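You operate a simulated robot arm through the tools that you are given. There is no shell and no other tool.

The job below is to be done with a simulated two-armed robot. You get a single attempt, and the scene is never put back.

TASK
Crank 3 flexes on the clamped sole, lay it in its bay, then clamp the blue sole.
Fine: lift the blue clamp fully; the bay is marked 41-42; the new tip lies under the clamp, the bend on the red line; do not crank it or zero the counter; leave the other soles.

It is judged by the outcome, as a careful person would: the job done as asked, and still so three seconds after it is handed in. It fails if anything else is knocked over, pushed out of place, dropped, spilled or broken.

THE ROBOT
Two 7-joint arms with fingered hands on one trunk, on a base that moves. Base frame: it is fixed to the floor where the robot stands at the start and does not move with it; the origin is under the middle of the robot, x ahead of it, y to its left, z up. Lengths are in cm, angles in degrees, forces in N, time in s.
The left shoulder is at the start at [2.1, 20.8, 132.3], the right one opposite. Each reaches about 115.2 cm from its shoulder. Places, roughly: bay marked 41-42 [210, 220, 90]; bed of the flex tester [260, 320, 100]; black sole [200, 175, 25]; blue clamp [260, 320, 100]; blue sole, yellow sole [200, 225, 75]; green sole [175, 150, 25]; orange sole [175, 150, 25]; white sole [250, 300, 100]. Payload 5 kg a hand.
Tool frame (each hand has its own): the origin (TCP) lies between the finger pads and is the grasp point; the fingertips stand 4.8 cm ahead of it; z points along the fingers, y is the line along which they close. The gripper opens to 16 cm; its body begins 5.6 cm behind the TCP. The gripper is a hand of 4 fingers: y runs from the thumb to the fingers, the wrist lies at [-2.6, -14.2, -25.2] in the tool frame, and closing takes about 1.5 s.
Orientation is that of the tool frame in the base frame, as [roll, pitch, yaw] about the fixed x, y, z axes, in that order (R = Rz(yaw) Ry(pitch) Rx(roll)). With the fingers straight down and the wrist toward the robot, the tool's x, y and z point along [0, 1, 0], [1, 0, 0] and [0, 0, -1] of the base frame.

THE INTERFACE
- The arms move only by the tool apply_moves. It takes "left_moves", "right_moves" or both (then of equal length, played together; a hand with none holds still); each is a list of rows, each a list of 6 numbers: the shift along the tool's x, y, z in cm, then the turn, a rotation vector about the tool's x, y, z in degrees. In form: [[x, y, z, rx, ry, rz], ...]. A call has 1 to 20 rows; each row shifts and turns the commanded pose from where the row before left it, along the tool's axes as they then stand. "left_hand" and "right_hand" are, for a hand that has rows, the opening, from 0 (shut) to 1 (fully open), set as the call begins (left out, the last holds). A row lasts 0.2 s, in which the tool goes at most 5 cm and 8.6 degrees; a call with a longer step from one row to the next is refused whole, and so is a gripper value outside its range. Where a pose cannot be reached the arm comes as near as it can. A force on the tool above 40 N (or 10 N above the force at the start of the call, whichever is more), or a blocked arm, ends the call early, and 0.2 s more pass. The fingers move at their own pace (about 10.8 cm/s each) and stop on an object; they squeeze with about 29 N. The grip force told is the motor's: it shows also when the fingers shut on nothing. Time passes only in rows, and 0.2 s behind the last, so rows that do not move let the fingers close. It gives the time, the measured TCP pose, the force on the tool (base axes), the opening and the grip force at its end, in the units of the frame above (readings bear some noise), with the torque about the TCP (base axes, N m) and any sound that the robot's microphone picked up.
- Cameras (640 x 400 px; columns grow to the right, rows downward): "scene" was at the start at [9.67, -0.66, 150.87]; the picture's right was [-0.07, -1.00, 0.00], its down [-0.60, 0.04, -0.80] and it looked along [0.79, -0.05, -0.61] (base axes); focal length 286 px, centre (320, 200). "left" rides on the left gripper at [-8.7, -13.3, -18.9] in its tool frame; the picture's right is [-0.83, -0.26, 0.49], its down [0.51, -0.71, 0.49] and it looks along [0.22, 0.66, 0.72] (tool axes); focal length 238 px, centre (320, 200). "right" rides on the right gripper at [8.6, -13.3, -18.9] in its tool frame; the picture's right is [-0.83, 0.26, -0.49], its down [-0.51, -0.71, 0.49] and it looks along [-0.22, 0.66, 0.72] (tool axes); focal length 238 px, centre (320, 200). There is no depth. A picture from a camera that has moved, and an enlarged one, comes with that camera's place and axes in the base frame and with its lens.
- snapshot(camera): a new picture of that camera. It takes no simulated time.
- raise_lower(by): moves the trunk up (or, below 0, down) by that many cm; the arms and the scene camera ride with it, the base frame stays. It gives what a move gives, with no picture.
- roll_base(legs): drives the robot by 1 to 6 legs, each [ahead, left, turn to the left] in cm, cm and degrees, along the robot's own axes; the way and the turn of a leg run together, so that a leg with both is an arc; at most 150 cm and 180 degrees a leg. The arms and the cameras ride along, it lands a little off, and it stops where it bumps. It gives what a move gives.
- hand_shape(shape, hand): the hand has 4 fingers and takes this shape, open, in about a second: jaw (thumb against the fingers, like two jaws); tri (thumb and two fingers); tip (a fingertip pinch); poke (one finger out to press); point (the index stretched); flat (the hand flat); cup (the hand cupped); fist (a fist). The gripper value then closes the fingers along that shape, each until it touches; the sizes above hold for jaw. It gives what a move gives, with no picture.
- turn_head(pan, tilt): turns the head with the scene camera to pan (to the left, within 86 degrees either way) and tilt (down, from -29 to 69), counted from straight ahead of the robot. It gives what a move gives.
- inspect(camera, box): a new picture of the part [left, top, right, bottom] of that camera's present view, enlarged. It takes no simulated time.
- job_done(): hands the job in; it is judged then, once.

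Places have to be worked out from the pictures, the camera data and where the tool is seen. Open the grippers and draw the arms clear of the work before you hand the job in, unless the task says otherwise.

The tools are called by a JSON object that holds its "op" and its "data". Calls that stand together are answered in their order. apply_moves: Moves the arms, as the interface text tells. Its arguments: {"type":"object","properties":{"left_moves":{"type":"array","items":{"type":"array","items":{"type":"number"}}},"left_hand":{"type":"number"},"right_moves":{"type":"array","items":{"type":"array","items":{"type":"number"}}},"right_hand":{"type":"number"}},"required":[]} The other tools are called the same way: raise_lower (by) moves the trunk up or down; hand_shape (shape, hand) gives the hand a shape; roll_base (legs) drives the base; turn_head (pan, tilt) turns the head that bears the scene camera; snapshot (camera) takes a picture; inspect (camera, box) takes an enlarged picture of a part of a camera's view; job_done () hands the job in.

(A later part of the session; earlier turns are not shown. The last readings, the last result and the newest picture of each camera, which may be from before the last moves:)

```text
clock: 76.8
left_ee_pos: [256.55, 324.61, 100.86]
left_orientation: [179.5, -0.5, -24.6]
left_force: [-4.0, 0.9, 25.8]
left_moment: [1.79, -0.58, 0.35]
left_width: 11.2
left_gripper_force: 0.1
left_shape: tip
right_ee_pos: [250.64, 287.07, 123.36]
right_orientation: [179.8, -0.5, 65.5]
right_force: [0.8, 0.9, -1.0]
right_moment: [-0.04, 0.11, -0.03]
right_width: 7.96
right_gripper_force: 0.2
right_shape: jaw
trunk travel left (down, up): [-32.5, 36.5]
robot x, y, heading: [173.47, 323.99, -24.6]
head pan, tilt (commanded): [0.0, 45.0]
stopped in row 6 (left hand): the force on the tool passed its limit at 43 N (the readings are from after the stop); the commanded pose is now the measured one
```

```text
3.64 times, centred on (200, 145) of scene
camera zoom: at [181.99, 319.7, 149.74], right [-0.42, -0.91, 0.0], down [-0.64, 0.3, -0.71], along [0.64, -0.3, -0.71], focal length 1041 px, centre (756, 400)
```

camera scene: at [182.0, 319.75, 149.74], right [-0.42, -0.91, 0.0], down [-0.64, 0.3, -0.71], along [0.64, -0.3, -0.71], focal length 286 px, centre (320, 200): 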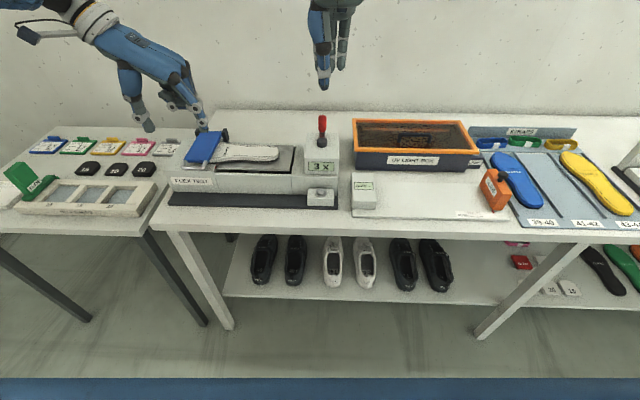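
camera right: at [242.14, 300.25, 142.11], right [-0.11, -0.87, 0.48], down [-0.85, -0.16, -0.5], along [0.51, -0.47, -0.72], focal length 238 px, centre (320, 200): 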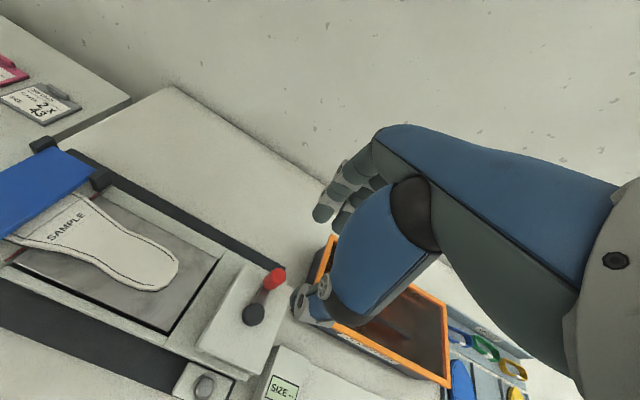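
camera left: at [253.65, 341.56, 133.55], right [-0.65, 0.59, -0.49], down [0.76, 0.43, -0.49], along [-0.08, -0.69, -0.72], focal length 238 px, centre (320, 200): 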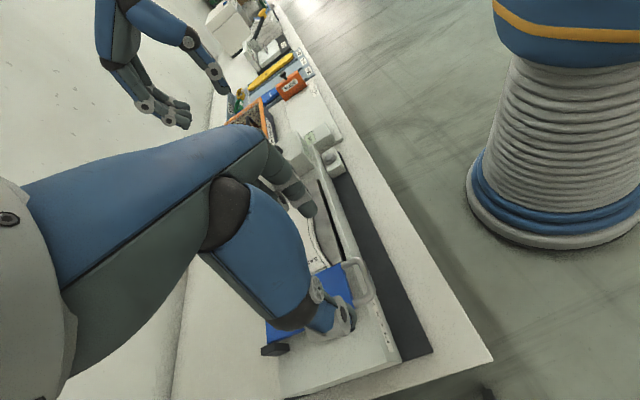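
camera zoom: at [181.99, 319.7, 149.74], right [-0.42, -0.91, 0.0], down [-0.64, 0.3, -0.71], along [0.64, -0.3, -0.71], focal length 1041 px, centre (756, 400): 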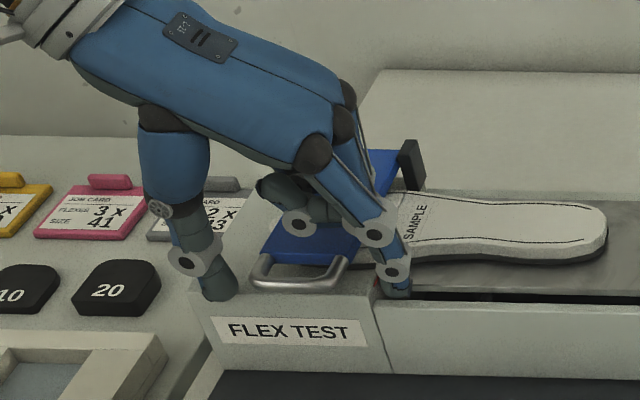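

The thumb tip met the block top (it is nearer z 96 than I thought, and the front edge is at the bar). I back up 1 cm, re-centre slightly to the left, and check.

{"op": "apply_moves", "data": {"left_moves": [[0, 0, -1.1, 0, 0, 0], [-0.4, -0.9, 0, 0, 0, 0], [0, 0, 0, 0, 0, 0]]}}

{"op": "inspect", "data": {"camera": "left", "box": [250, 190, 410, 390]}}

{"op": "inspect", "data": {"camera": "scene", "box": [160, 110, 250, 190]}}

```text
clock: 77.6
left_ee_pos: [256.55, 325.76, 101.49]
left_orientation: [179.8, -0.2, -24.8]
left_force: [0.1, -0.5, -0.4]
left_moment: [-0.02, 0.09, -0.04]
left_width: 11.21
left_gripper_force: 0.0
left_shape: tip
right_ee_pos: [250.77, 286.96, 123.35]
right_orientation: [179.8, -0.4, 65.5]
right_force: [-0.4, -0.2, 0.2]
right_moment: [0.04, -0.02, 0.03]
right_width: 7.99
right_gripper_force: 0.1
right_shape: jaw
trunk travel left (down, up): [-32.5, 36.5]
robot x, y, heading: [173.6, 323.45, -24.7]
head pan, tilt (commanded): [0.0, 45.0]
```

```text
2.00 times, centred on (330, 290) of left
camera zoom: at [254.16, 341.54, 120.3], right [-0.65, 0.58, -0.49], down [0.76, 0.43, -0.49], along [-0.08, -0.69, -0.72], focal length 477 px, centre (300, 20)
```

zoom: 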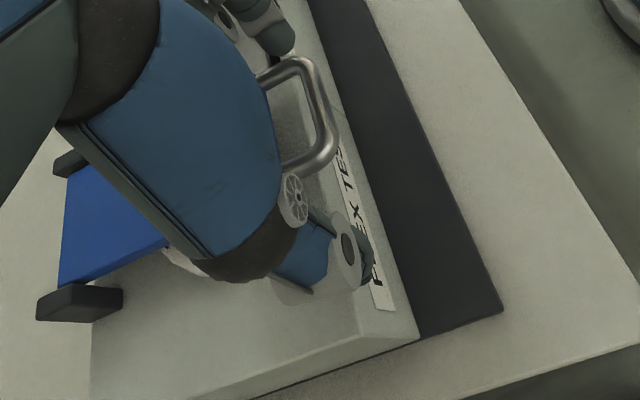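

```text
5.00 times, centred on (205, 150) of scene
camera zoom: at [182.07, 319.63, 149.72], right [-0.42, -0.91, 0.0], down [-0.64, 0.3, -0.71], along [0.64, -0.3, -0.71], focal length 1431 px, centre (895, 450)
```

zoom: 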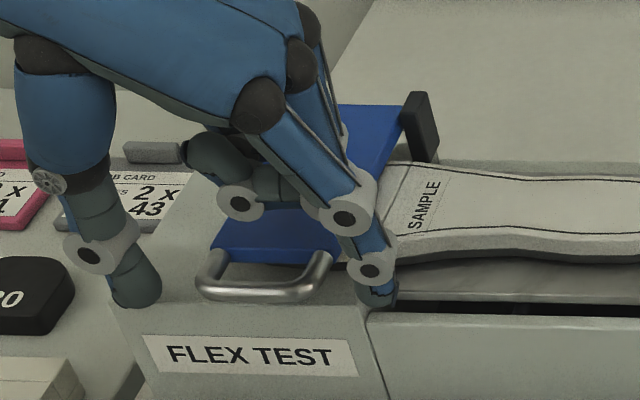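

Index and thumb now flank the U-handle with no contact. I close on it.

{"op": "apply_moves", "data": {"left_moves": [[0, 0, 0, 0, 0, 0], [0, 0, 0, 0, 0, 0], [0, 0, 0, 0, 0, 0], [0, 0, 0, 0, 0, 0], [0, 0, 0, 0, 0, 0], [0, 0, 0, 0, 0, 0]], "left_hand": 0.0}}

{"op": "inspect", "data": {"camera": "left", "box": [250, 190, 410, 390]}}

{"op": "inspect", "data": {"camera": "scene", "box": [160, 110, 250, 190]}}

```text
clock: 79.0
left_ee_pos: [256.52, 325.92, 101.48]
left_orientation: [179.8, -0.2, -24.8]
left_force: [0.5, 0.8, -2.6]
left_moment: [0.12, -0.03, -0.01]
left_width: 6.08
left_gripper_force: 29.0
left_shape: tip
right_ee_pos: [250.56, 287.05, 123.43]
right_orientation: [179.7, -0.4, 65.5]
right_force: [0.5, 0.2, 0.5]
right_moment: [0.0, -0.01, -0.01]
right_width: 7.98
right_gripper_force: 0.0
right_shape: jaw
trunk travel left (down, up): [-32.5, 36.5]
robot x, y, heading: [173.49, 324.05, -24.7]
head pan, tilt (commanded): [0.0, 45.0]
```

```text
2.00 times, centred on (330, 290) of left
camera zoom: at [254.14, 341.62, 120.32], right [-0.65, 0.58, -0.49], down [0.76, 0.43, -0.49], along [-0.08, -0.69, -0.72], focal length 477 px, centre (300, 20)
```

zoom: 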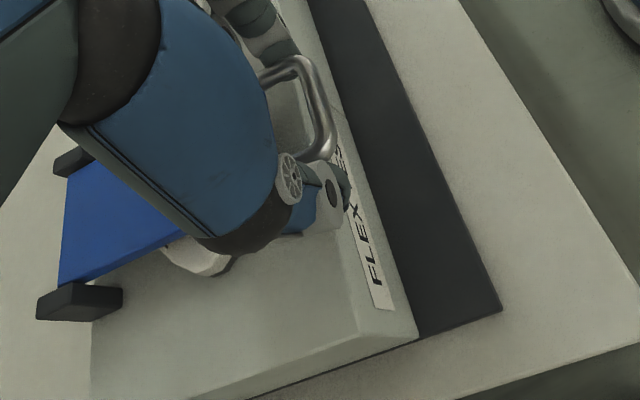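

```text
5.00 times, centred on (205, 150) of scene
camera zoom: at [182.04, 319.69, 149.73], right [-0.42, -0.91, 0.0], down [-0.64, 0.3, -0.71], along [0.64, -0.3, -0.71], focal length 1431 px, centre (895, 450)
```

zoom: 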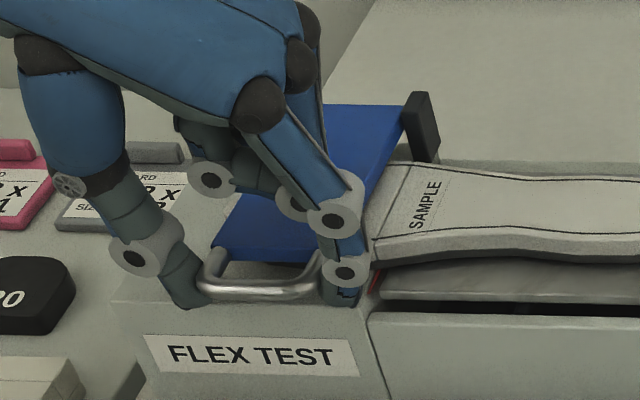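

The U-handle is gripped (6.1 cm wide, 29 N). I swing it upward about the hinge (about 17.6 cm farther on), turning the hand with the lever, 20 degrees to start.

{"op": "apply_moves", "data": {"left_moves": [[0.381, 0, -1.52, 0, 5, 0], [0.381, 0, -1.52, 0, 5, 0], [0.381, 0, -1.52, 0, 5, 0], [0.381, 0, -1.52, 0, 5, 0]]}}

{"op": "inspect", "data": {"camera": "scene", "box": [140, 70, 260, 190]}}

{"op": "snapshot", "data": {"camera": "left"}}

```text
clock: 80.0
left_ee_pos: [257.13, 325.72, 107.82]
left_orientation: [179.9, -20.4, -24.8]
left_force: [0.6, 3.8, -0.4]
left_moment: [-0.15, 0.02, 0.08]
left_width: 4.31
left_gripper_force: 28.6
left_shape: tip
right_ee_pos: [250.54, 287.01, 123.51]
right_orientation: [179.8, -0.4, 65.6]
right_force: [0.8, 0.2, 0.6]
right_moment: [-0.1, -0.06, -0.01]
right_width: 7.94
right_gripper_force: 0.1
right_shape: jaw
trunk travel left (down, up): [-32.5, 36.5]
robot x, y, heading: [173.46, 323.36, -25.0]
head pan, tilt (commanded): [0.0, 45.0]
```

```text
3.33 times, centred on (200, 130) of scene
camera zoom: at [181.99, 319.8, 149.74], right [-0.42, -0.91, 0.0], down [-0.64, 0.3, -0.71], along [0.64, -0.3, -0.71], focal length 954 px, centre (720, 433)
```

zoom: 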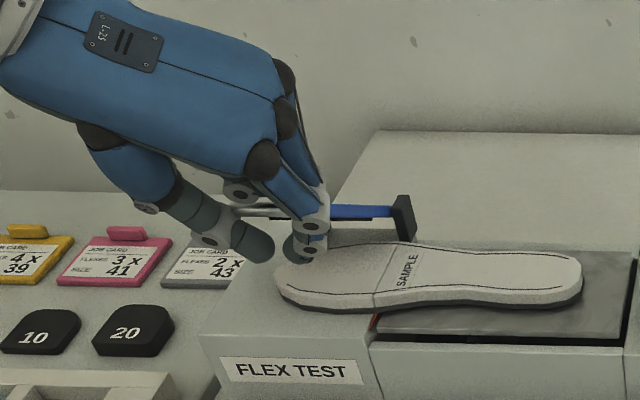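

```text
taken
camera left: at [249.36, 343.93, 122.43], right [-0.45, 0.49, -0.75], down [0.88, 0.37, -0.29], along [0.14, -0.79, -0.6], focal length 238 px, centre (320, 200)
```

left: 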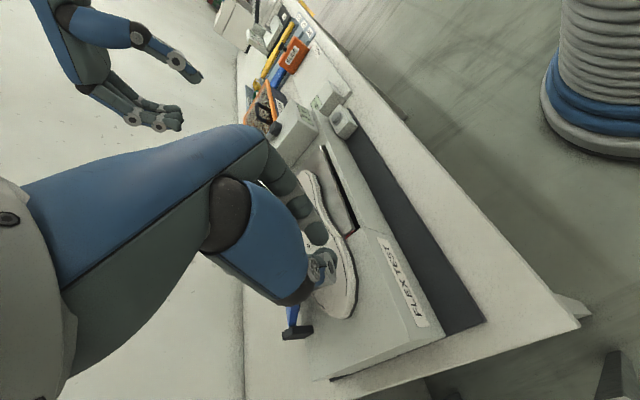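

The clamp is rising and the sole's toe is uncovered, but the grip width fell to 4.3, so something slid. I enlarge the view to see how the hand holds the lever.

{"op": "inspect", "data": {"camera": "scene", "box": [190, 110, 250, 160]}}

{"op": "inspect", "data": {"camera": "left", "box": [250, 180, 380, 360]}}

{"op": "snapshot", "data": {"camera": "right"}}

```text
8.00 times, centred on (220, 135) of scene
camera zoom: at [181.99, 319.8, 149.74], right [-0.42, -0.91, 0.0], down [-0.64, 0.3, -0.71], along [0.64, -0.3, -0.71], focal length 2289 px, centre (1120, 720)
```

zoom: 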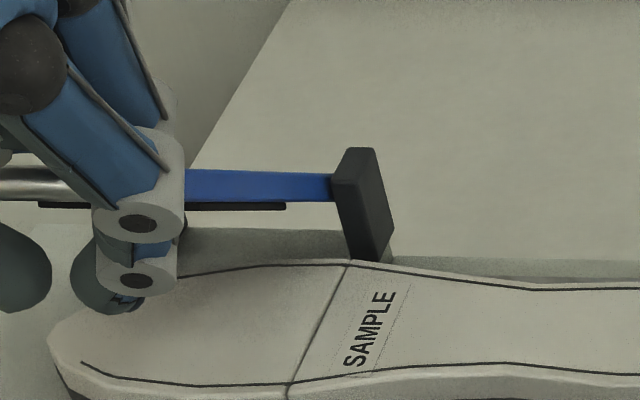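

```text
2.22 times, centred on (315, 270) of left
camera zoom: at [249.36, 343.93, 122.43], right [-0.45, 0.49, -0.75], down [0.88, 0.37, -0.29], along [0.14, -0.79, -0.6], focal length 530 px, centre (331, 44)
```

zoom: 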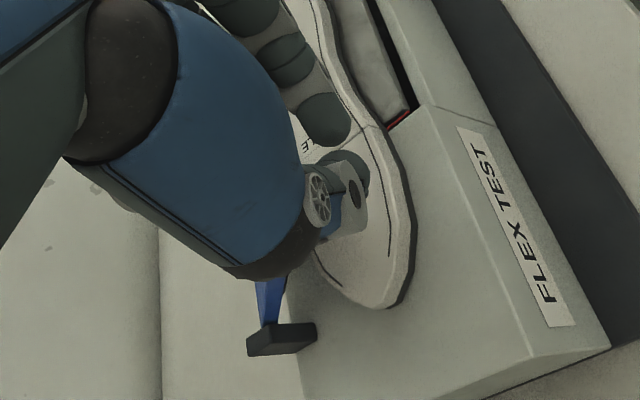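

```text
taken
camera right: at [241.99, 300.33, 142.27], right [-0.11, -0.87, 0.48], down [-0.85, -0.16, -0.5], along [0.51, -0.47, -0.72], focal length 238 px, centre (320, 200)
```

right: 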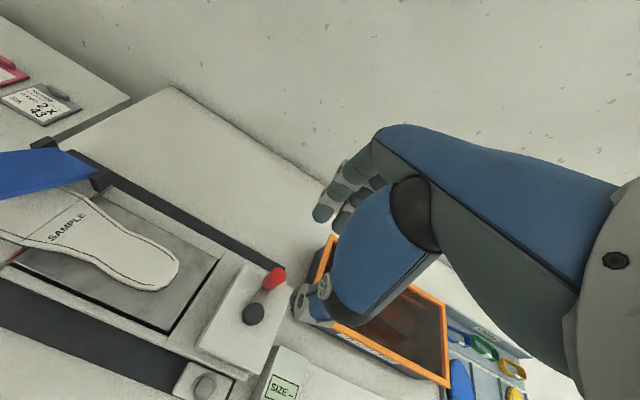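

The lever stands at about 32 degrees (seen edge-on), with the bar now at palm-side of the fingertips. Continuing along the arc without further turning both lifts and pushes it, so I go on to about 46 degrees.

{"op": "apply_moves", "data": {"left_moves": [[1.265, 0, -0.902, 0, 0, 0], [1.309, 0, -0.79, 0, 0, 0], [1.392, 0, -0.696, 0, 0, 0]]}}

{"op": "inspect", "data": {"camera": "scene", "box": [170, 90, 250, 160]}}

{"op": "inspect", "data": {"camera": "left", "box": [250, 180, 380, 360]}}

```text
clock: 80.8
left_ee_pos: [259.57, 324.46, 111.25]
left_orientation: [179.8, -20.3, -24.7]
left_force: [-3.1, 4.7, 3.4]
left_moment: [-0.21, 0.08, -0.02]
left_width: 4.26
left_gripper_force: 29.0
left_shape: tip
right_ee_pos: [250.6, 286.95, 123.46]
right_orientation: [179.8, -0.4, 65.5]
right_force: [-0.2, -0.3, 0.5]
right_moment: [0.05, -0.01, 0.01]
right_width: 7.98
right_gripper_force: 0.0
right_shape: jaw
trunk travel left (down, up): [-32.5, 36.5]
robot x, y, heading: [173.74, 323.64, -24.7]
head pan, tilt (commanded): [0.0, 45.0]
```

```text
5.71 times, centred on (210, 125) of scene
camera zoom: at [181.95, 319.71, 149.74], right [-0.42, -0.91, 0.0], down [-0.64, 0.3, -0.71], along [0.64, -0.3, -0.71], focal length 1635 px, centre (949, 629)
```

zoom: 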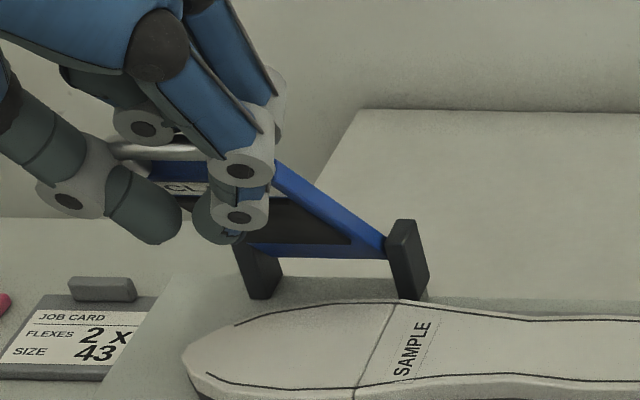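

```text
2.22 times, centred on (315, 270) of left
camera zoom: at [251.86, 342.74, 126.04], right [-0.45, 0.49, -0.75], down [0.88, 0.37, -0.29], along [0.14, -0.79, -0.6], focal length 530 px, centre (331, 44)
```

zoom: 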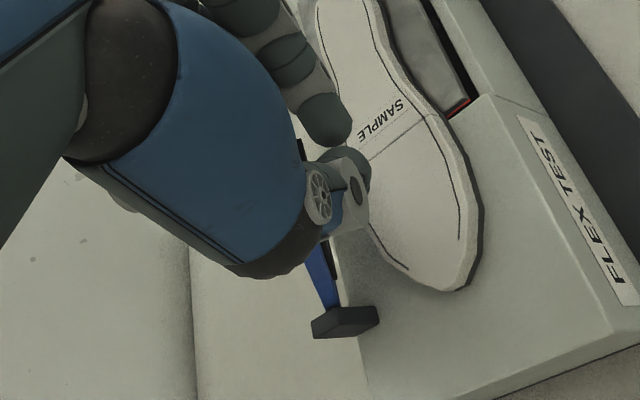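

The lever is at about 45 degrees, pushed from below with little force, and its pad underside is visible. I keep following the arc to about 80 degrees.

{"op": "apply_moves", "data": {"left_moves": [[1.452, 0, -0.568, 0, 0, 0], [1.452, 0, -0.451, 0, 0, 0], [1.524, 0, -0.329, 0, 0, 0], [1.645, 0, -0.221, 0, 0, 0], [1.653, 0, -0.069, 0, 0, 0], [1.656, 0, 0.07, 0, 0, 0], [1.645, 0, 0.216, 0, 0, 0]]}}

{"op": "inspect", "data": {"camera": "scene", "box": [160, 60, 270, 160]}}

{"op": "inspect", "data": {"camera": "left", "box": [250, 180, 380, 360]}}

```text
clock: 82.4
left_ee_pos: [268.82, 320.27, 116.13]
left_orientation: [180.0, -20.1, -24.7]
left_force: [0.9, 1.1, -1.1]
left_moment: [-0.02, 0.09, -0.03]
left_width: 4.07
left_gripper_force: 29.5
left_shape: tip
right_ee_pos: [250.77, 286.91, 123.22]
right_orientation: [179.8, -0.3, 65.5]
right_force: [0.9, 0.6, -0.3]
right_moment: [0.07, 0.05, 0.01]
right_width: 7.97
right_gripper_force: 0.2
right_shape: jaw
trunk travel left (down, up): [-32.5, 36.5]
robot x, y, heading: [173.74, 323.79, -24.8]
head pan, tilt (commanded): [0.0, 45.0]
```

```text
4.00 times, centred on (215, 110) of scene
camera zoom: at [182.17, 319.61, 149.7], right [-0.42, -0.91, 0.0], down [-0.64, 0.3, -0.71], along [0.64, -0.3, -0.71], focal length 1145 px, centre (740, 560)
```

zoom: 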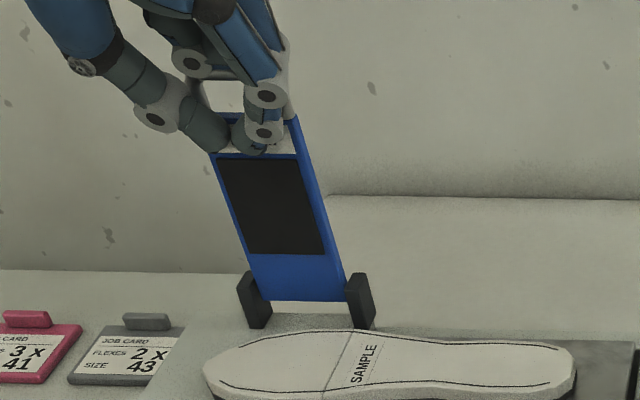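

```text
2.22 times, centred on (315, 270) of left
camera zoom: at [261.05, 338.48, 130.88], right [-0.45, 0.49, -0.74], down [0.88, 0.37, -0.29], along [0.14, -0.79, -0.6], focal length 530 px, centre (331, 44)
```

zoom: 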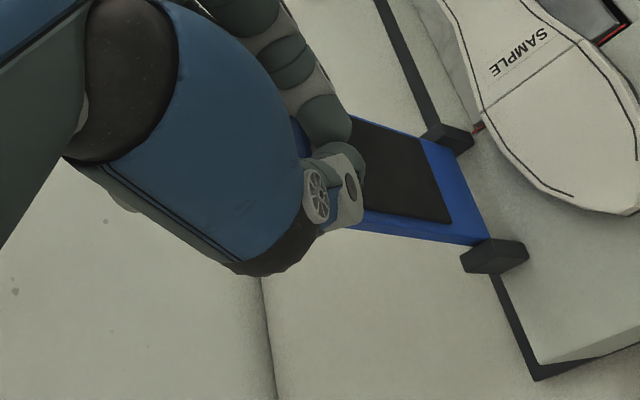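

The clamp is almost upright. I keep pushing it forward gently, watching for its stop.

{"op": "apply_moves", "data": {"left_moves": [[1.4, 0, 0.5, 0, 3, 0], [1.4, 0, 0.55, 0, 3, 0], [1.4, 0, 0.6, 0, 3, 0]]}}

{"op": "inspect", "data": {"camera": "scene", "box": [160, 60, 270, 160]}}

```text
clock: 83.4
left_ee_pos: [271.8, 318.6, 116.4]
left_orientation: [179.5, -28.4, -25.0]
left_force: [-28.0, 9.6, 10.9]
left_moment: [0.11, 0.84, -0.31]
left_width: 4.3
left_gripper_force: 28.9
left_shape: tip
right_ee_pos: [250.47, 287.39, 123.67]
right_orientation: [179.6, -0.5, 65.7]
right_force: [0.5, -0.9, -0.8]
right_moment: [0.0, -0.01, 0.0]
right_width: 7.96
right_gripper_force: 0.1
right_shape: jaw
trunk travel left (down, up): [-32.5, 36.5]
robot x, y, heading: [173.63, 323.65, -24.7]
head pan, tilt (commanded): [0.0, 45.0]
stopped in row 3 (left hand): the force on the tool passed its limit at 44 N (the readings are from after the stop); the commanded pose is now the measured one
```

```text
4.00 times, centred on (215, 110) of scene
camera zoom: at [181.56, 319.83, 149.77], right [-0.42, -0.91, 0.0], down [-0.64, 0.29, -0.71], along [0.64, -0.29, -0.71], focal length 1145 px, centre (740, 560)
```

zoom: 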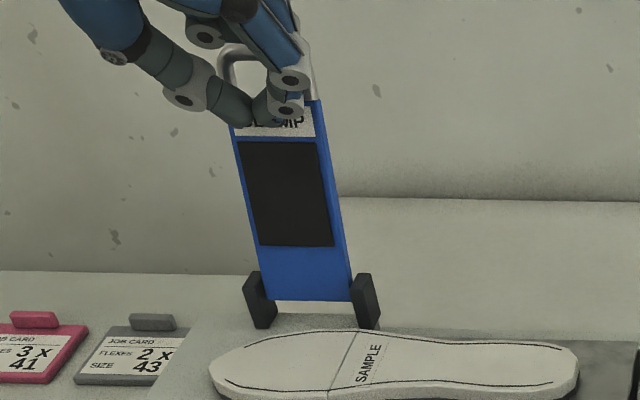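

The lever reached its stop just past upright (about 93 degrees). I open the fingers and draw back a little to see whether it stays up.

{"op": "apply_moves", "data": {"left_moves": [[0, 0, 0, 0, 0, 0], [0, 0, 0, 0, 0, 0], [0, 0, 0, 0, 0, 0], [0, 0, 0, 0, 0, 0], [-0.9, 0, -0.5, 0, 0, 0], [-1.3, 0, -0.7, 0, 0, 0], [-1.7, 0, -1.0, 0, 0, 0], [0, 0, 0, 0, 0, 0]], "left_hand": 0.6}}

{"op": "inspect", "data": {"camera": "scene", "box": [160, 60, 270, 160]}}

```text
clock: 83.8
left_ee_pos: [271.99, 320.03, 116.5]
left_orientation: [179.8, -28.5, -24.5]
left_force: [-24.5, 25.9, 14.0]
left_moment: [0.32, 0.89, -0.9]
left_width: 8.09
left_gripper_force: 0.2
left_shape: tip
right_ee_pos: [250.53, 287.86, 123.79]
right_orientation: [179.5, -0.4, 65.9]
right_force: [0.5, 2.2, 0.2]
right_moment: [-0.14, 0.01, -0.03]
right_width: 7.98
right_gripper_force: 0.0
right_shape: jaw
trunk travel left (down, up): [-32.5, 36.5]
robot x, y, heading: [173.42, 323.86, -24.5]
head pan, tilt (commanded): [0.0, 45.0]
stopped in row 2 (left hand): the force on the tool passed its limit at 43 N (the readings are from after the stop); the commanded pose is now the measured one
```

```text
4.00 times, centred on (215, 110) of scene
camera zoom: at [181.49, 320.27, 149.77], right [-0.41, -0.91, 0.0], down [-0.64, 0.29, -0.71], along [0.65, -0.29, -0.7], focal length 1145 px, centre (740, 560)
```

zoom: 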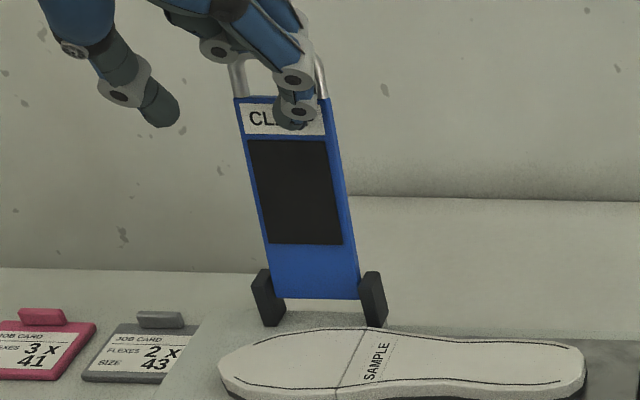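

Opening pressed a finger sideways on the handle. Before moving, I look closely from the cameras at how the fingers sit relative to the U.

{"op": "inspect", "data": {"camera": "scene", "box": [175, 50, 255, 110]}}

{"op": "inspect", "data": {"camera": "left", "box": [200, 120, 420, 300]}}

{"op": "snapshot", "data": {"camera": "right"}}

```text
6.67 times, centred on (215, 80) of scene
camera zoom: at [181.49, 320.27, 149.77], right [-0.41, -0.91, 0.0], down [-0.64, 0.29, -0.71], along [0.65, -0.29, -0.7], focal length 1908 px, centre (1020, 1000)
```

zoom: 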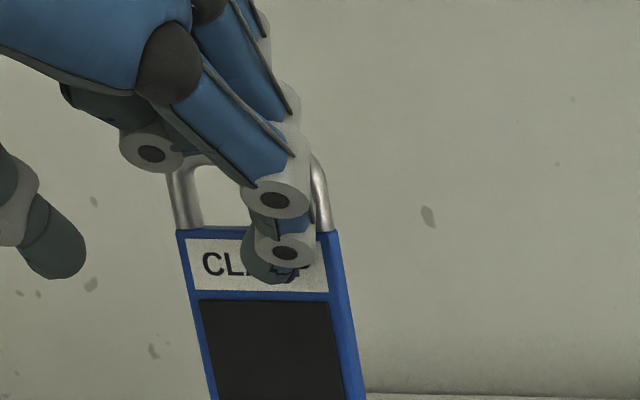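

```text
2.22 times, centred on (310, 210) of left
camera zoom: at [262.45, 339.02, 128.87], right [-0.35, 0.44, -0.83], down [0.91, 0.36, -0.19], along [0.21, -0.82, -0.53], focal length 530 px, centre (342, 178)
```

zoom: 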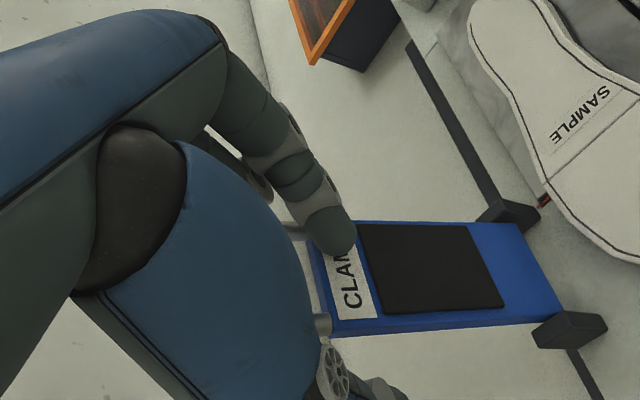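

```text
taken
camera right: at [241.66, 301.24, 142.48], right [-0.11, -0.87, 0.48], down [-0.85, -0.17, -0.5], along [0.52, -0.46, -0.72], focal length 238 px, centre (320, 200)
```

right: 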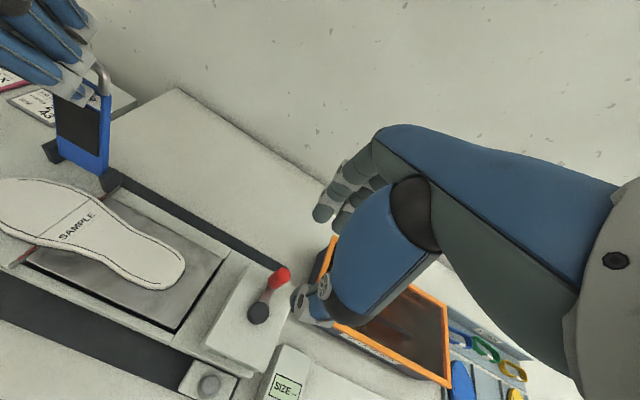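

{"op": "inspect", "data": {"camera": "right", "box": [0, 0, 130, 100]}}

```text
4.00 times, centred on (65, 50) of right
camera zoom: at [241.66, 301.24, 142.48], right [-0.11, -0.87, 0.48], down [-0.85, -0.17, -0.5], along [0.52, -0.46, -0.72], focal length 953 px, centre (1340, 800)
```

zoom: 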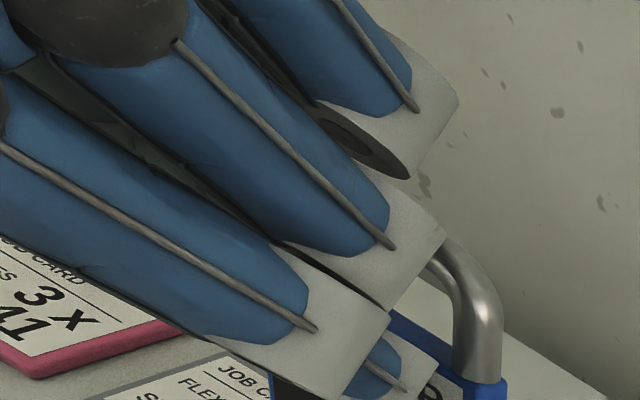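

The index lies in front of the plate while the folded fingers sit just above the bar. I ease back a hair, narrow the opening a little, and then slide straight up clear of the handle.

{"op": "apply_moves", "data": {"left_moves": [[-0.35, -0.3, -0.2, 0, 0, 0], [-0.2, -0.3, -0.1, 0, 0, 0], [0.4, 0, -0.9, 0, 0, 0], [0.95, 0, -1.76, 0, 0, 0], [0.95, 0, -1.76, 0, 0, 0], [0.95, 0, -1.76, 0, 0, 0], [0.95, 0, -1.76, 0, 0, 0]], "left_hand": 0.4}}

{"op": "inspect", "data": {"camera": "scene", "box": [160, 30, 270, 160]}}

{"op": "inspect", "data": {"camera": "right", "box": [0, 0, 200, 200]}}

```text
clock: 85.5
left_ee_pos: [272.03, 319.87, 125.23]
left_orientation: [179.9, -28.6, -24.7]
left_force: [-0.7, -0.3, -1.0]
left_moment: [-0.01, 0.01, 0.02]
left_width: 6.42
left_gripper_force: 0.0
left_shape: tip
right_ee_pos: [250.65, 287.19, 123.5]
right_orientation: [179.6, -0.5, 65.7]
right_force: [-0.4, -0.1, 0.3]
right_moment: [-0.02, -0.02, -0.01]
right_width: 7.98
right_gripper_force: 0.1
right_shape: jaw
trunk travel left (down, up): [-32.5, 36.5]
robot x, y, heading: [173.83, 323.67, -24.6]
head pan, tilt (commanded): [0.0, 45.0]
```

```text
3.08 times, centred on (215, 95) of scene
camera zoom: at [181.84, 319.74, 149.73], right [-0.42, -0.91, 0.0], down [-0.64, 0.29, -0.71], along [0.64, -0.29, -0.71], focal length 881 px, centre (643, 523)
```

zoom: 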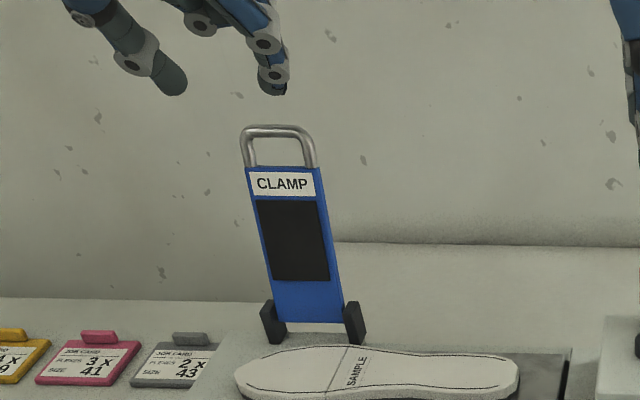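

```text
2.00 times, centred on (100, 100) of right
camera zoom: at [241.92, 300.48, 142.26], right [-0.11, -0.87, 0.48], down [-0.85, -0.17, -0.5], along [0.51, -0.47, -0.72], focal length 477 px, centre (760, 400)
```

zoom: 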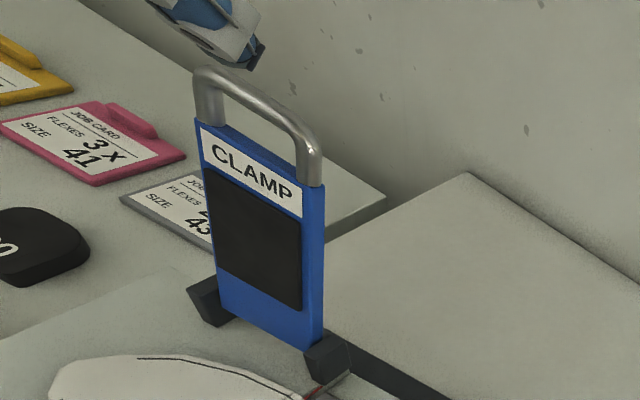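

The clamp stands upright on its own and the white sole is free. I draw the left hand back and turn it to its default orientation (fingers down, closing front-to-back).

{"op": "apply_moves", "data": {"left_moves": [[-3.5, 0, -1.6, 0, -7.2, 0], [-3.7, 0, -1.3, 0, -7.2, 0], [-3.9, 0, -0.8, 0, -7.1, 0], [-4, 0, -0.3, 0, -7.1, 0], [0, 0, 0, 0, 0, -8.2], [0, 0, 0, 0, 0, -8.2], [0, 0, 0, 0, 0, -8.2], [0, 0, 0, 0, 0, -8.2], [0, 0, 0, 0, 0, -8.2], [0, 0, 0, 0, 0, -8.2], [0, 0, 0, 0, 0, -8.2], [0, 0, 0, 0, 0, -8.2], [0, 0, 0, 0, 0, -8.2], [0, 0, 0, 0, 0, -8.2], [0, 0, 0, 0, 0, -7.8], [0, 0, 0, 0, 0, 0]], "left_hand": 1.0}}

{"op": "hand_shape", "data": {"shape": "jaw", "hand": "left"}}

{"op": "snapshot", "data": {"camera": "scene"}}

{"op": "snapshot", "data": {"camera": "left"}}

```text
clock: 88.8
left_ee_pos: [257.75, 326.59, 124.34]
left_orientation: [-179.8, 0.3, 65.1]
left_force: [0.0, -0.8, 0.8]
left_moment: [-0.08, -0.02, -0.03]
left_width: 15.96
left_gripper_force: 0.0
left_shape: tip
right_ee_pos: [250.75, 287.43, 123.41]
right_orientation: [179.9, -0.4, 65.7]
right_force: [0.1, 0.7, 0.2]
right_moment: [-0.1, 0.02, -0.03]
right_width: 7.98
right_gripper_force: 0.0
right_shape: jaw
trunk travel left (down, up): [-32.5, 36.5]
robot x, y, heading: [173.69, 323.82, -24.6]
head pan, tilt (commanded): [0.0, 45.0]
```

```text
clock: 89.8
left_ee_pos: [257.67, 326.45, 124.31]
left_orientation: [-179.9, 0.0, 64.9]
left_force: [-0.3, 0.4, 0.2]
left_moment: [-0.05, -0.02, -0.01]
left_width: 15.95
left_gripper_force: 0.1
left_shape: jaw
right_ee_pos: [250.77, 287.27, 123.48]
right_orientation: [179.7, -0.3, 65.7]
right_force: [0.2, 0.5, 0.1]
right_moment: [0.0, -0.02, 0.03]
right_width: 7.98
right_gripper_force: 0.1
right_shape: jaw
trunk travel left (down, up): [-32.5, 36.5]
robot x, y, heading: [173.43, 323.67, -24.7]
head pan, tilt (commanded): [0.0, 45.0]
```

```text
taken
camera scene: at [181.87, 319.77, 149.73], right [-0.42, -0.91, 0.0], down [-0.64, 0.29, -0.71], along [0.64, -0.29, -0.71], focal length 286 px, centre (320, 200)
```

scene: 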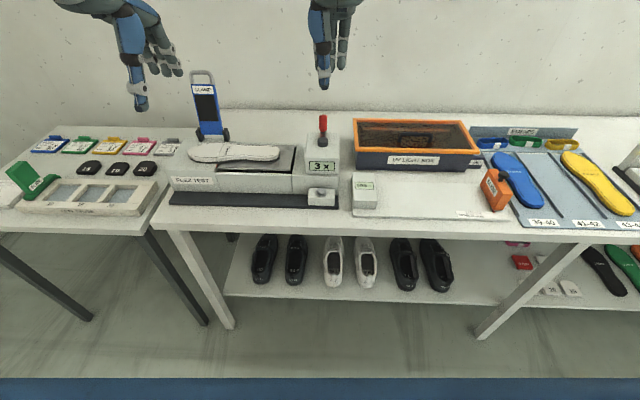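

```text
taken
camera left: at [242.04, 324.24, 143.33], right [-0.59, -0.65, -0.48], down [-0.43, 0.76, -0.49], along [0.68, -0.08, -0.72], focal length 238 px, centre (320, 200)
```

left: 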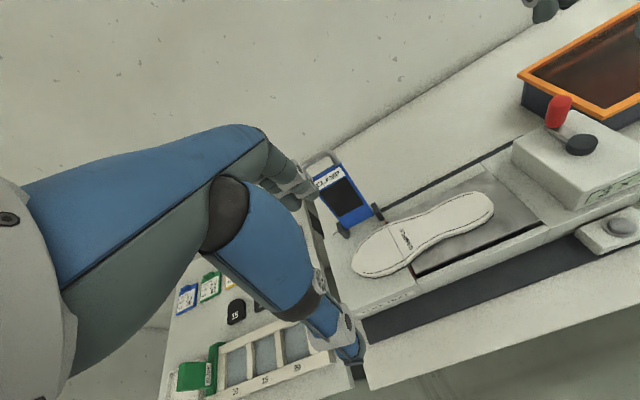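

The whole white sole is now visible. I enlarge it from both cameras to locate it for grasping.

{"op": "inspect", "data": {"camera": "left", "box": [330, 160, 530, 285]}}

{"op": "inspect", "data": {"camera": "scene", "box": [170, 120, 310, 207]}}

{"op": "inspect", "data": {"camera": "right", "box": [0, 140, 280, 315]}}

```text
3.20 times, centred on (430, 222) of left
camera zoom: at [242.04, 324.24, 143.33], right [-0.59, -0.65, -0.48], down [-0.43, 0.76, -0.49], along [0.68, -0.08, -0.72], focal length 763 px, centre (-32, 128)
```

zoom: 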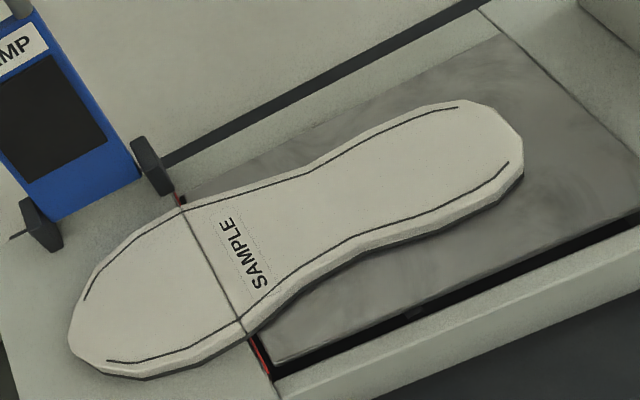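

```text
4.57 times, centred on (240, 164) of scene
camera zoom: at [181.87, 319.77, 149.73], right [-0.42, -0.91, 0.0], down [-0.64, 0.29, -0.71], along [0.64, -0.29, -0.71], focal length 1308 px, centre (686, 367)
```

zoom: 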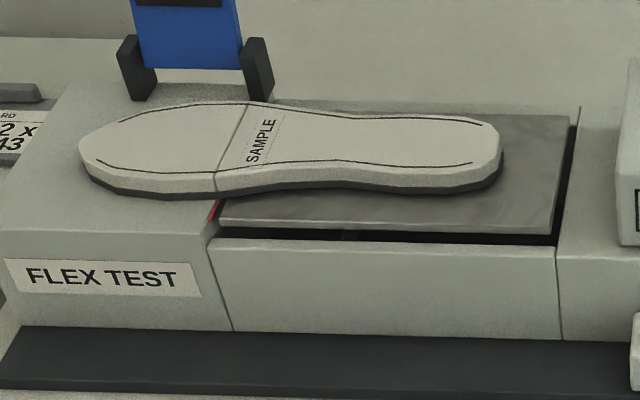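

```text
2.29 times, centred on (140, 228) of right
camera zoom: at [241.95, 300.51, 142.25], right [-0.11, -0.87, 0.48], down [-0.85, -0.17, -0.5], along [0.51, -0.47, -0.72], focal length 545 px, centre (731, 137)
```

zoom: 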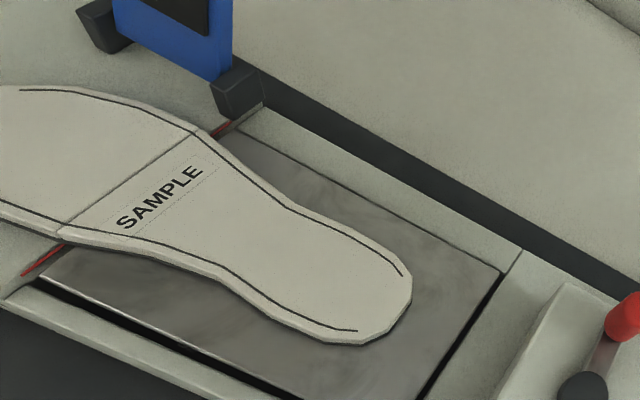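

From triangulation the sole runs from heel (254.0, 300.5) to toe (266.2, 326.9), top near z 97, waist about 5.5 cm wide near (258.2, 308.9). First I withdraw the right hand toward my body so the left hand has room.

{"op": "apply_moves", "data": {"right_moves": [[-3, -3.8, 0, 0, 0, 0], [-3, -3.8, 0, 0, 0, 0], [-3, -3.8, 0, 0, 0, 0], [-3, -3.8, 0, 0, 0, 0], [-3, -3.8, 0, 0, 0, 0], [-3, -3.8, 0, 0, 0, 0], [-3, -3.8, 0, 0, 0, 0], [-3, -3.8, 0, 0, 0, 0], [-3, -3.8, 0, 0, 0, 0], [-3, -3.8, 0, 0, 0, 0]]}}

{"op": "snapshot", "data": {"camera": "scene"}}

```text
clock: 92.2
left_ee_pos: [257.89, 326.17, 124.35]
left_orientation: [-179.8, 0.0, 64.9]
left_force: [0.9, -0.6, -1.3]
left_moment: [0.2, 0.11, 0.01]
left_width: 15.94
left_gripper_force: 0.1
left_shape: jaw
right_ee_pos: [205.97, 279.8, 120.71]
right_orientation: [-171.4, 5.8, 61.3]
right_force: [0.1, -1.8, -0.6]
right_moment: [0.21, 0.08, 0.02]
right_width: 8.0
right_gripper_force: 0.0
right_shape: jaw
right hand out of reach, approached as far as the arm can: row 7, 8, 9
trunk travel left (down, up): [-32.5, 36.5]
robot x, y, heading: [173.67, 323.84, -24.5]
head pan, tilt (commanded): [0.0, 45.0]
stopped in row 10 (right hand): the arm was blocked; the commanded pose is now the measured one
```

```text
taken
camera scene: at [181.98, 319.35, 149.71], right [-0.42, -0.91, 0.0], down [-0.64, 0.3, -0.71], along [0.64, -0.29, -0.71], focal length 286 px, centre (320, 200)
```

scene: 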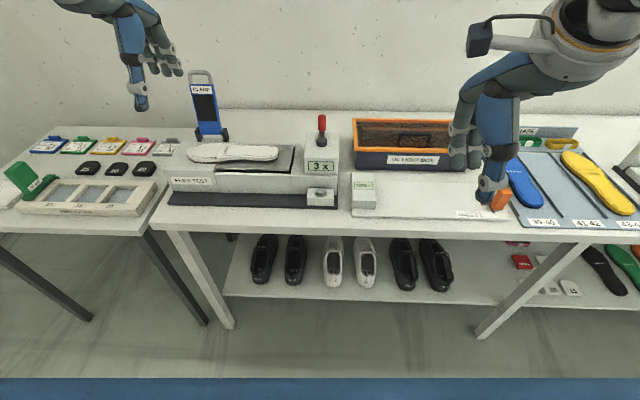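

The right arm is out of the way. I move the left hand sideways over the waist of the white sole, half-lowered, with an opening of about 10 cm.

{"op": "apply_moves", "data": {"left_moves": [[-5, 0, 0, 0, 0, 0], [-5, 0, 0, 0, 0, 0], [-5, 0, 0, 0, 0, 0], [-0.4, 3.8, 0, 0, 0, 0], [0, 3.75, 0, 0, 0, 0], [0, 0, 4, 0, 0, 0], [0, 0, 4, 0, 0, 0], [0, 0, 4, 0, 0, 0], [0, 0, 0, 0, 0, 0]], "left_hand": 0.62}}

{"op": "inspect", "data": {"camera": "scene", "box": [170, 80, 330, 200]}}

{"op": "inspect", "data": {"camera": "left", "box": [200, 160, 440, 360]}}

```text
clock: 94.2
left_ee_pos: [257.81, 309.28, 112.56]
left_orientation: [-180.0, 0.0, 65.0]
left_force: [-0.6, 1.0, 0.2]
left_moment: [0.02, -0.04, 0.03]
left_width: 9.94
left_gripper_force: 0.1
left_shape: jaw
right_ee_pos: [205.85, 280.18, 120.98]
right_orientation: [-171.6, 5.9, 61.2]
right_force: [-0.2, -0.3, -0.4]
right_moment: [-0.01, -0.03, 0.0]
right_width: 7.96
right_gripper_force: 0.1
right_shape: jaw
trunk travel left (down, up): [-32.5, 36.5]
robot x, y, heading: [173.48, 323.54, -24.8]
head pan, tilt (commanded): [0.0, 45.0]
```

```text
3.33 times, centred on (250, 140) of scene
camera zoom: at [181.74, 319.78, 149.74], right [-0.42, -0.91, 0.0], down [-0.64, 0.29, -0.71], along [0.64, -0.29, -0.71], focal length 954 px, centre (553, 400)
```

zoom: 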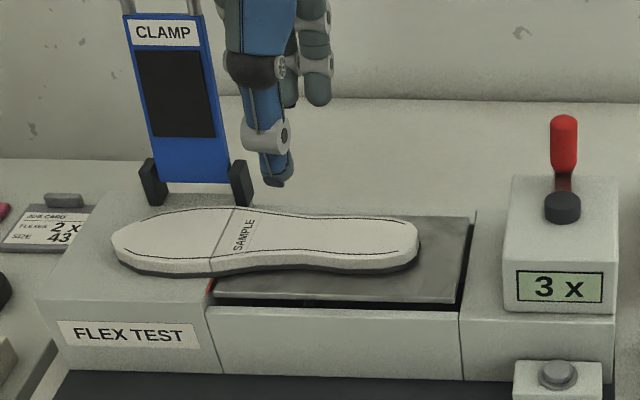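

```text
2.00 times, centred on (320, 260) of left
camera zoom: at [242.19, 307.12, 131.38], right [-0.59, -0.65, -0.48], down [-0.43, 0.76, -0.49], along [0.69, -0.08, -0.72], focal length 477 px, centre (320, 80)
```

zoom: 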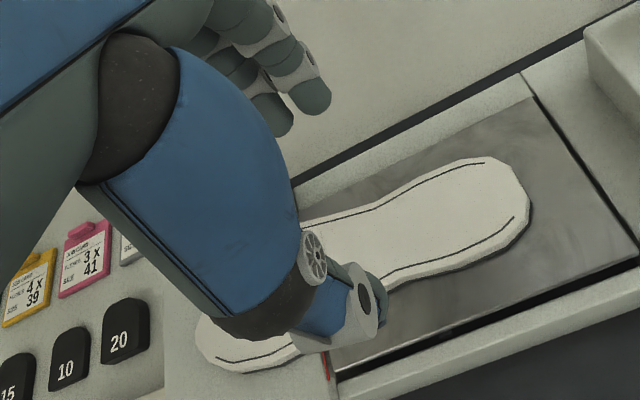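

The hand is over the waist; measured centre is slightly ahead, so I shift 0.6 cm forward and lower to just above the bed (TCP z about 102.2).

{"op": "apply_moves", "data": {"left_moves": [[0, 0.6, 1, 0, 0, 0], [0, 0, 4, 0, 0, 0], [0, 0, 3, 0, 0, 0], [0, 0, 1.5, 0, 0, 0], [0, 0, 0.8, 0, 0, 0], [0, 0, 0, 0, 0, 0]], "left_hand": 0.57}}

{"op": "inspect", "data": {"camera": "scene", "box": [190, 110, 310, 200]}}

{"op": "inspect", "data": {"camera": "left", "box": [240, 170, 440, 350]}}

```text
clock: 95.5
left_ee_pos: [258.45, 309.13, 102.19]
left_orientation: [-179.9, 0.0, 65.0]
left_force: [-0.6, 0.7, 0.2]
left_moment: [-0.03, -0.01, -0.01]
left_width: 9.15
left_gripper_force: 0.0
left_shape: jaw
right_ee_pos: [205.87, 280.11, 120.91]
right_orientation: [-171.6, 5.9, 61.3]
right_force: [-0.5, 0.1, 0.4]
right_moment: [0.03, -0.04, 0.02]
right_width: 7.98
right_gripper_force: 0.0
right_shape: jaw
trunk travel left (down, up): [-32.5, 36.5]
robot x, y, heading: [173.57, 323.45, -24.5]
head pan, tilt (commanded): [0.0, 45.0]
```

```text
4.44 times, centred on (250, 155) of scene
camera zoom: at [181.78, 319.76, 149.74], right [-0.42, -0.91, 0.0], down [-0.64, 0.29, -0.71], along [0.64, -0.29, -0.71], focal length 1272 px, centre (631, 400)
```

zoom: 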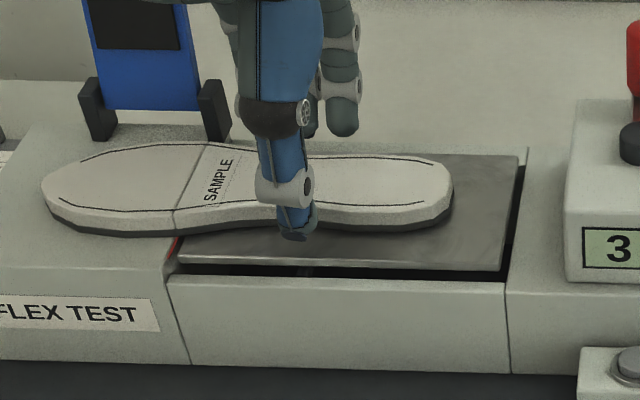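

```text
2.22 times, centred on (340, 260) of left
camera zoom: at [242.77, 306.86, 121.12], right [-0.59, -0.65, -0.48], down [-0.43, 0.76, -0.49], along [0.69, -0.08, -0.72], focal length 530 px, centre (276, 67)
```

zoom: 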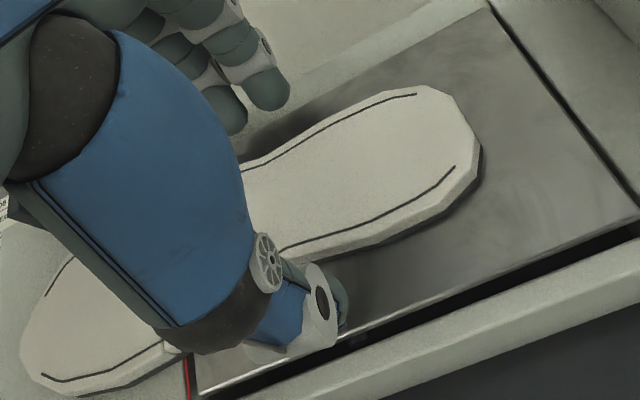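

Thumb and fingers straddle the waist with no contact. I lower the last centimetre gently.

{"op": "apply_moves", "data": {"left_moves": [[0, 0, 0.4, 0, 0, 0], [0, 0, 0.4, 0, 0, 0], [0, 0, 0.3, 0, 0, 0], [0, 0, 0, 0, 0, 0]]}}

{"op": "inspect", "data": {"camera": "scene", "box": [210, 120, 300, 190]}}

```text
clock: 96.5
left_ee_pos: [258.48, 309.2, 101.02]
left_orientation: [-179.9, 0.0, 65.0]
left_force: [1.0, 0.7, 0.5]
left_moment: [-0.01, 0.01, 0.0]
left_width: 9.16
left_gripper_force: 0.1
left_shape: jaw
right_ee_pos: [205.81, 280.18, 120.86]
right_orientation: [-171.5, 6.0, 61.3]
right_force: [-0.5, 0.2, 0.7]
right_moment: [-0.01, -0.01, 0.01]
right_width: 7.98
right_gripper_force: 0.1
right_shape: jaw
trunk travel left (down, up): [-32.5, 36.5]
robot x, y, heading: [173.64, 323.86, -24.6]
head pan, tilt (commanded): [0.0, 45.0]
```

```text
5.71 times, centred on (255, 155) of scene
camera zoom: at [181.81, 319.76, 149.73], right [-0.42, -0.91, 0.0], down [-0.64, 0.29, -0.71], along [0.64, -0.29, -0.71], focal length 1635 px, centre (691, 457)
```

zoom: 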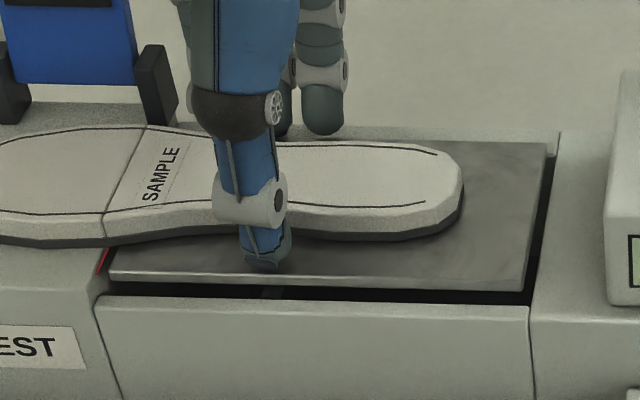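

Still no contact at TCP z 101.0. I go down another half centimetre in small steps.

{"op": "apply_moves", "data": {"left_moves": [[0, 0, 0.25, 0, 0, 0], [0, 0, 0.25, 0, 0, 0], [0, 0, 0, 0, 0, 0]]}}

```text
clock: 97.3
left_ee_pos: [258.37, 309.08, 100.99]
left_orientation: [179.7, 0.2, 65.3]
left_force: [1.6, 1.1, 27.6]
left_moment: [0.5, 1.18, 0.01]
left_width: 9.15
left_gripper_force: 0.1
left_shape: jaw
right_ee_pos: [205.74, 280.19, 121.1]
right_orientation: [-171.6, 5.8, 61.2]
right_force: [0.4, 0.0, -0.7]
right_moment: [0.0, -0.01, 0.0]
right_width: 7.97
right_gripper_force: 0.1
right_shape: jaw
trunk travel left (down, up): [-32.5, 36.5]
robot x, y, heading: [173.37, 323.75, -24.9]
head pan, tilt (commanded): [0.0, 45.0]
```

The thumb tip touches the bed. I raise 0.6 cm to relieve it and close the jaw on the sole.

{"op": "apply_moves", "data": {"left_moves": [[0, 0, -0.6, 0, 0, 0], [0, 0, 0, 0, 0, 0], [0, 0, 0, 0, 0, 0], [0, 0, 0, 0, 0, 0], [0, 0, 0, 0, 0, 0], [0, 0, 0, 0, 0, 0], [0, 0, 0, 0, 0, 0]], "left_hand": 0.0}}

{"op": "inspect", "data": {"camera": "scene", "box": [190, 110, 310, 200]}}

{"op": "inspect", "data": {"camera": "left", "box": [240, 170, 440, 350]}}

```text
clock: 99.0
left_ee_pos: [258.57, 309.02, 101.07]
left_orientation: [-179.8, 0.1, 65.1]
left_force: [20.2, -11.1, -1.5]
left_moment: [-0.45, -0.91, 0.09]
left_width: 6.76
left_gripper_force: 28.6
left_shape: jaw
right_ee_pos: [206.09, 280.03, 120.9]
right_orientation: [-171.5, 5.9, 61.3]
right_force: [0.3, -0.4, 0.0]
right_moment: [0.0, 0.01, 0.02]
right_width: 8.0
right_gripper_force: 0.1
right_shape: jaw
trunk travel left (down, up): [-32.5, 36.5]
robot x, y, heading: [173.35, 323.69, -24.7]
head pan, tilt (commanded): [0.0, 45.0]
```

```text
4.44 times, centred on (250, 155) of scene
camera zoom: at [182.02, 319.66, 149.72], right [-0.42, -0.91, 0.0], down [-0.64, 0.29, -0.71], along [0.64, -0.29, -0.71], focal length 1272 px, centre (631, 400)
```

zoom: 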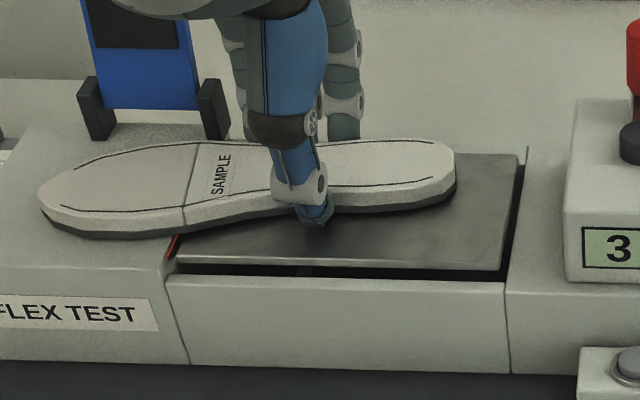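

```text
2.22 times, centred on (340, 260) of left
camera zoom: at [242.97, 306.75, 120.02], right [-0.59, -0.65, -0.48], down [-0.43, 0.76, -0.49], along [0.68, -0.08, -0.72], focal length 530 px, centre (276, 67)
```

zoom: 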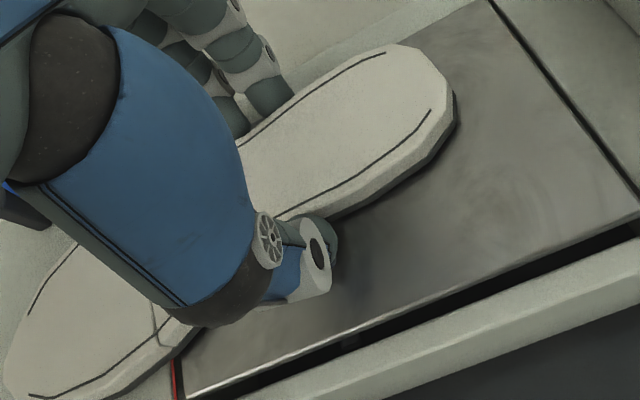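

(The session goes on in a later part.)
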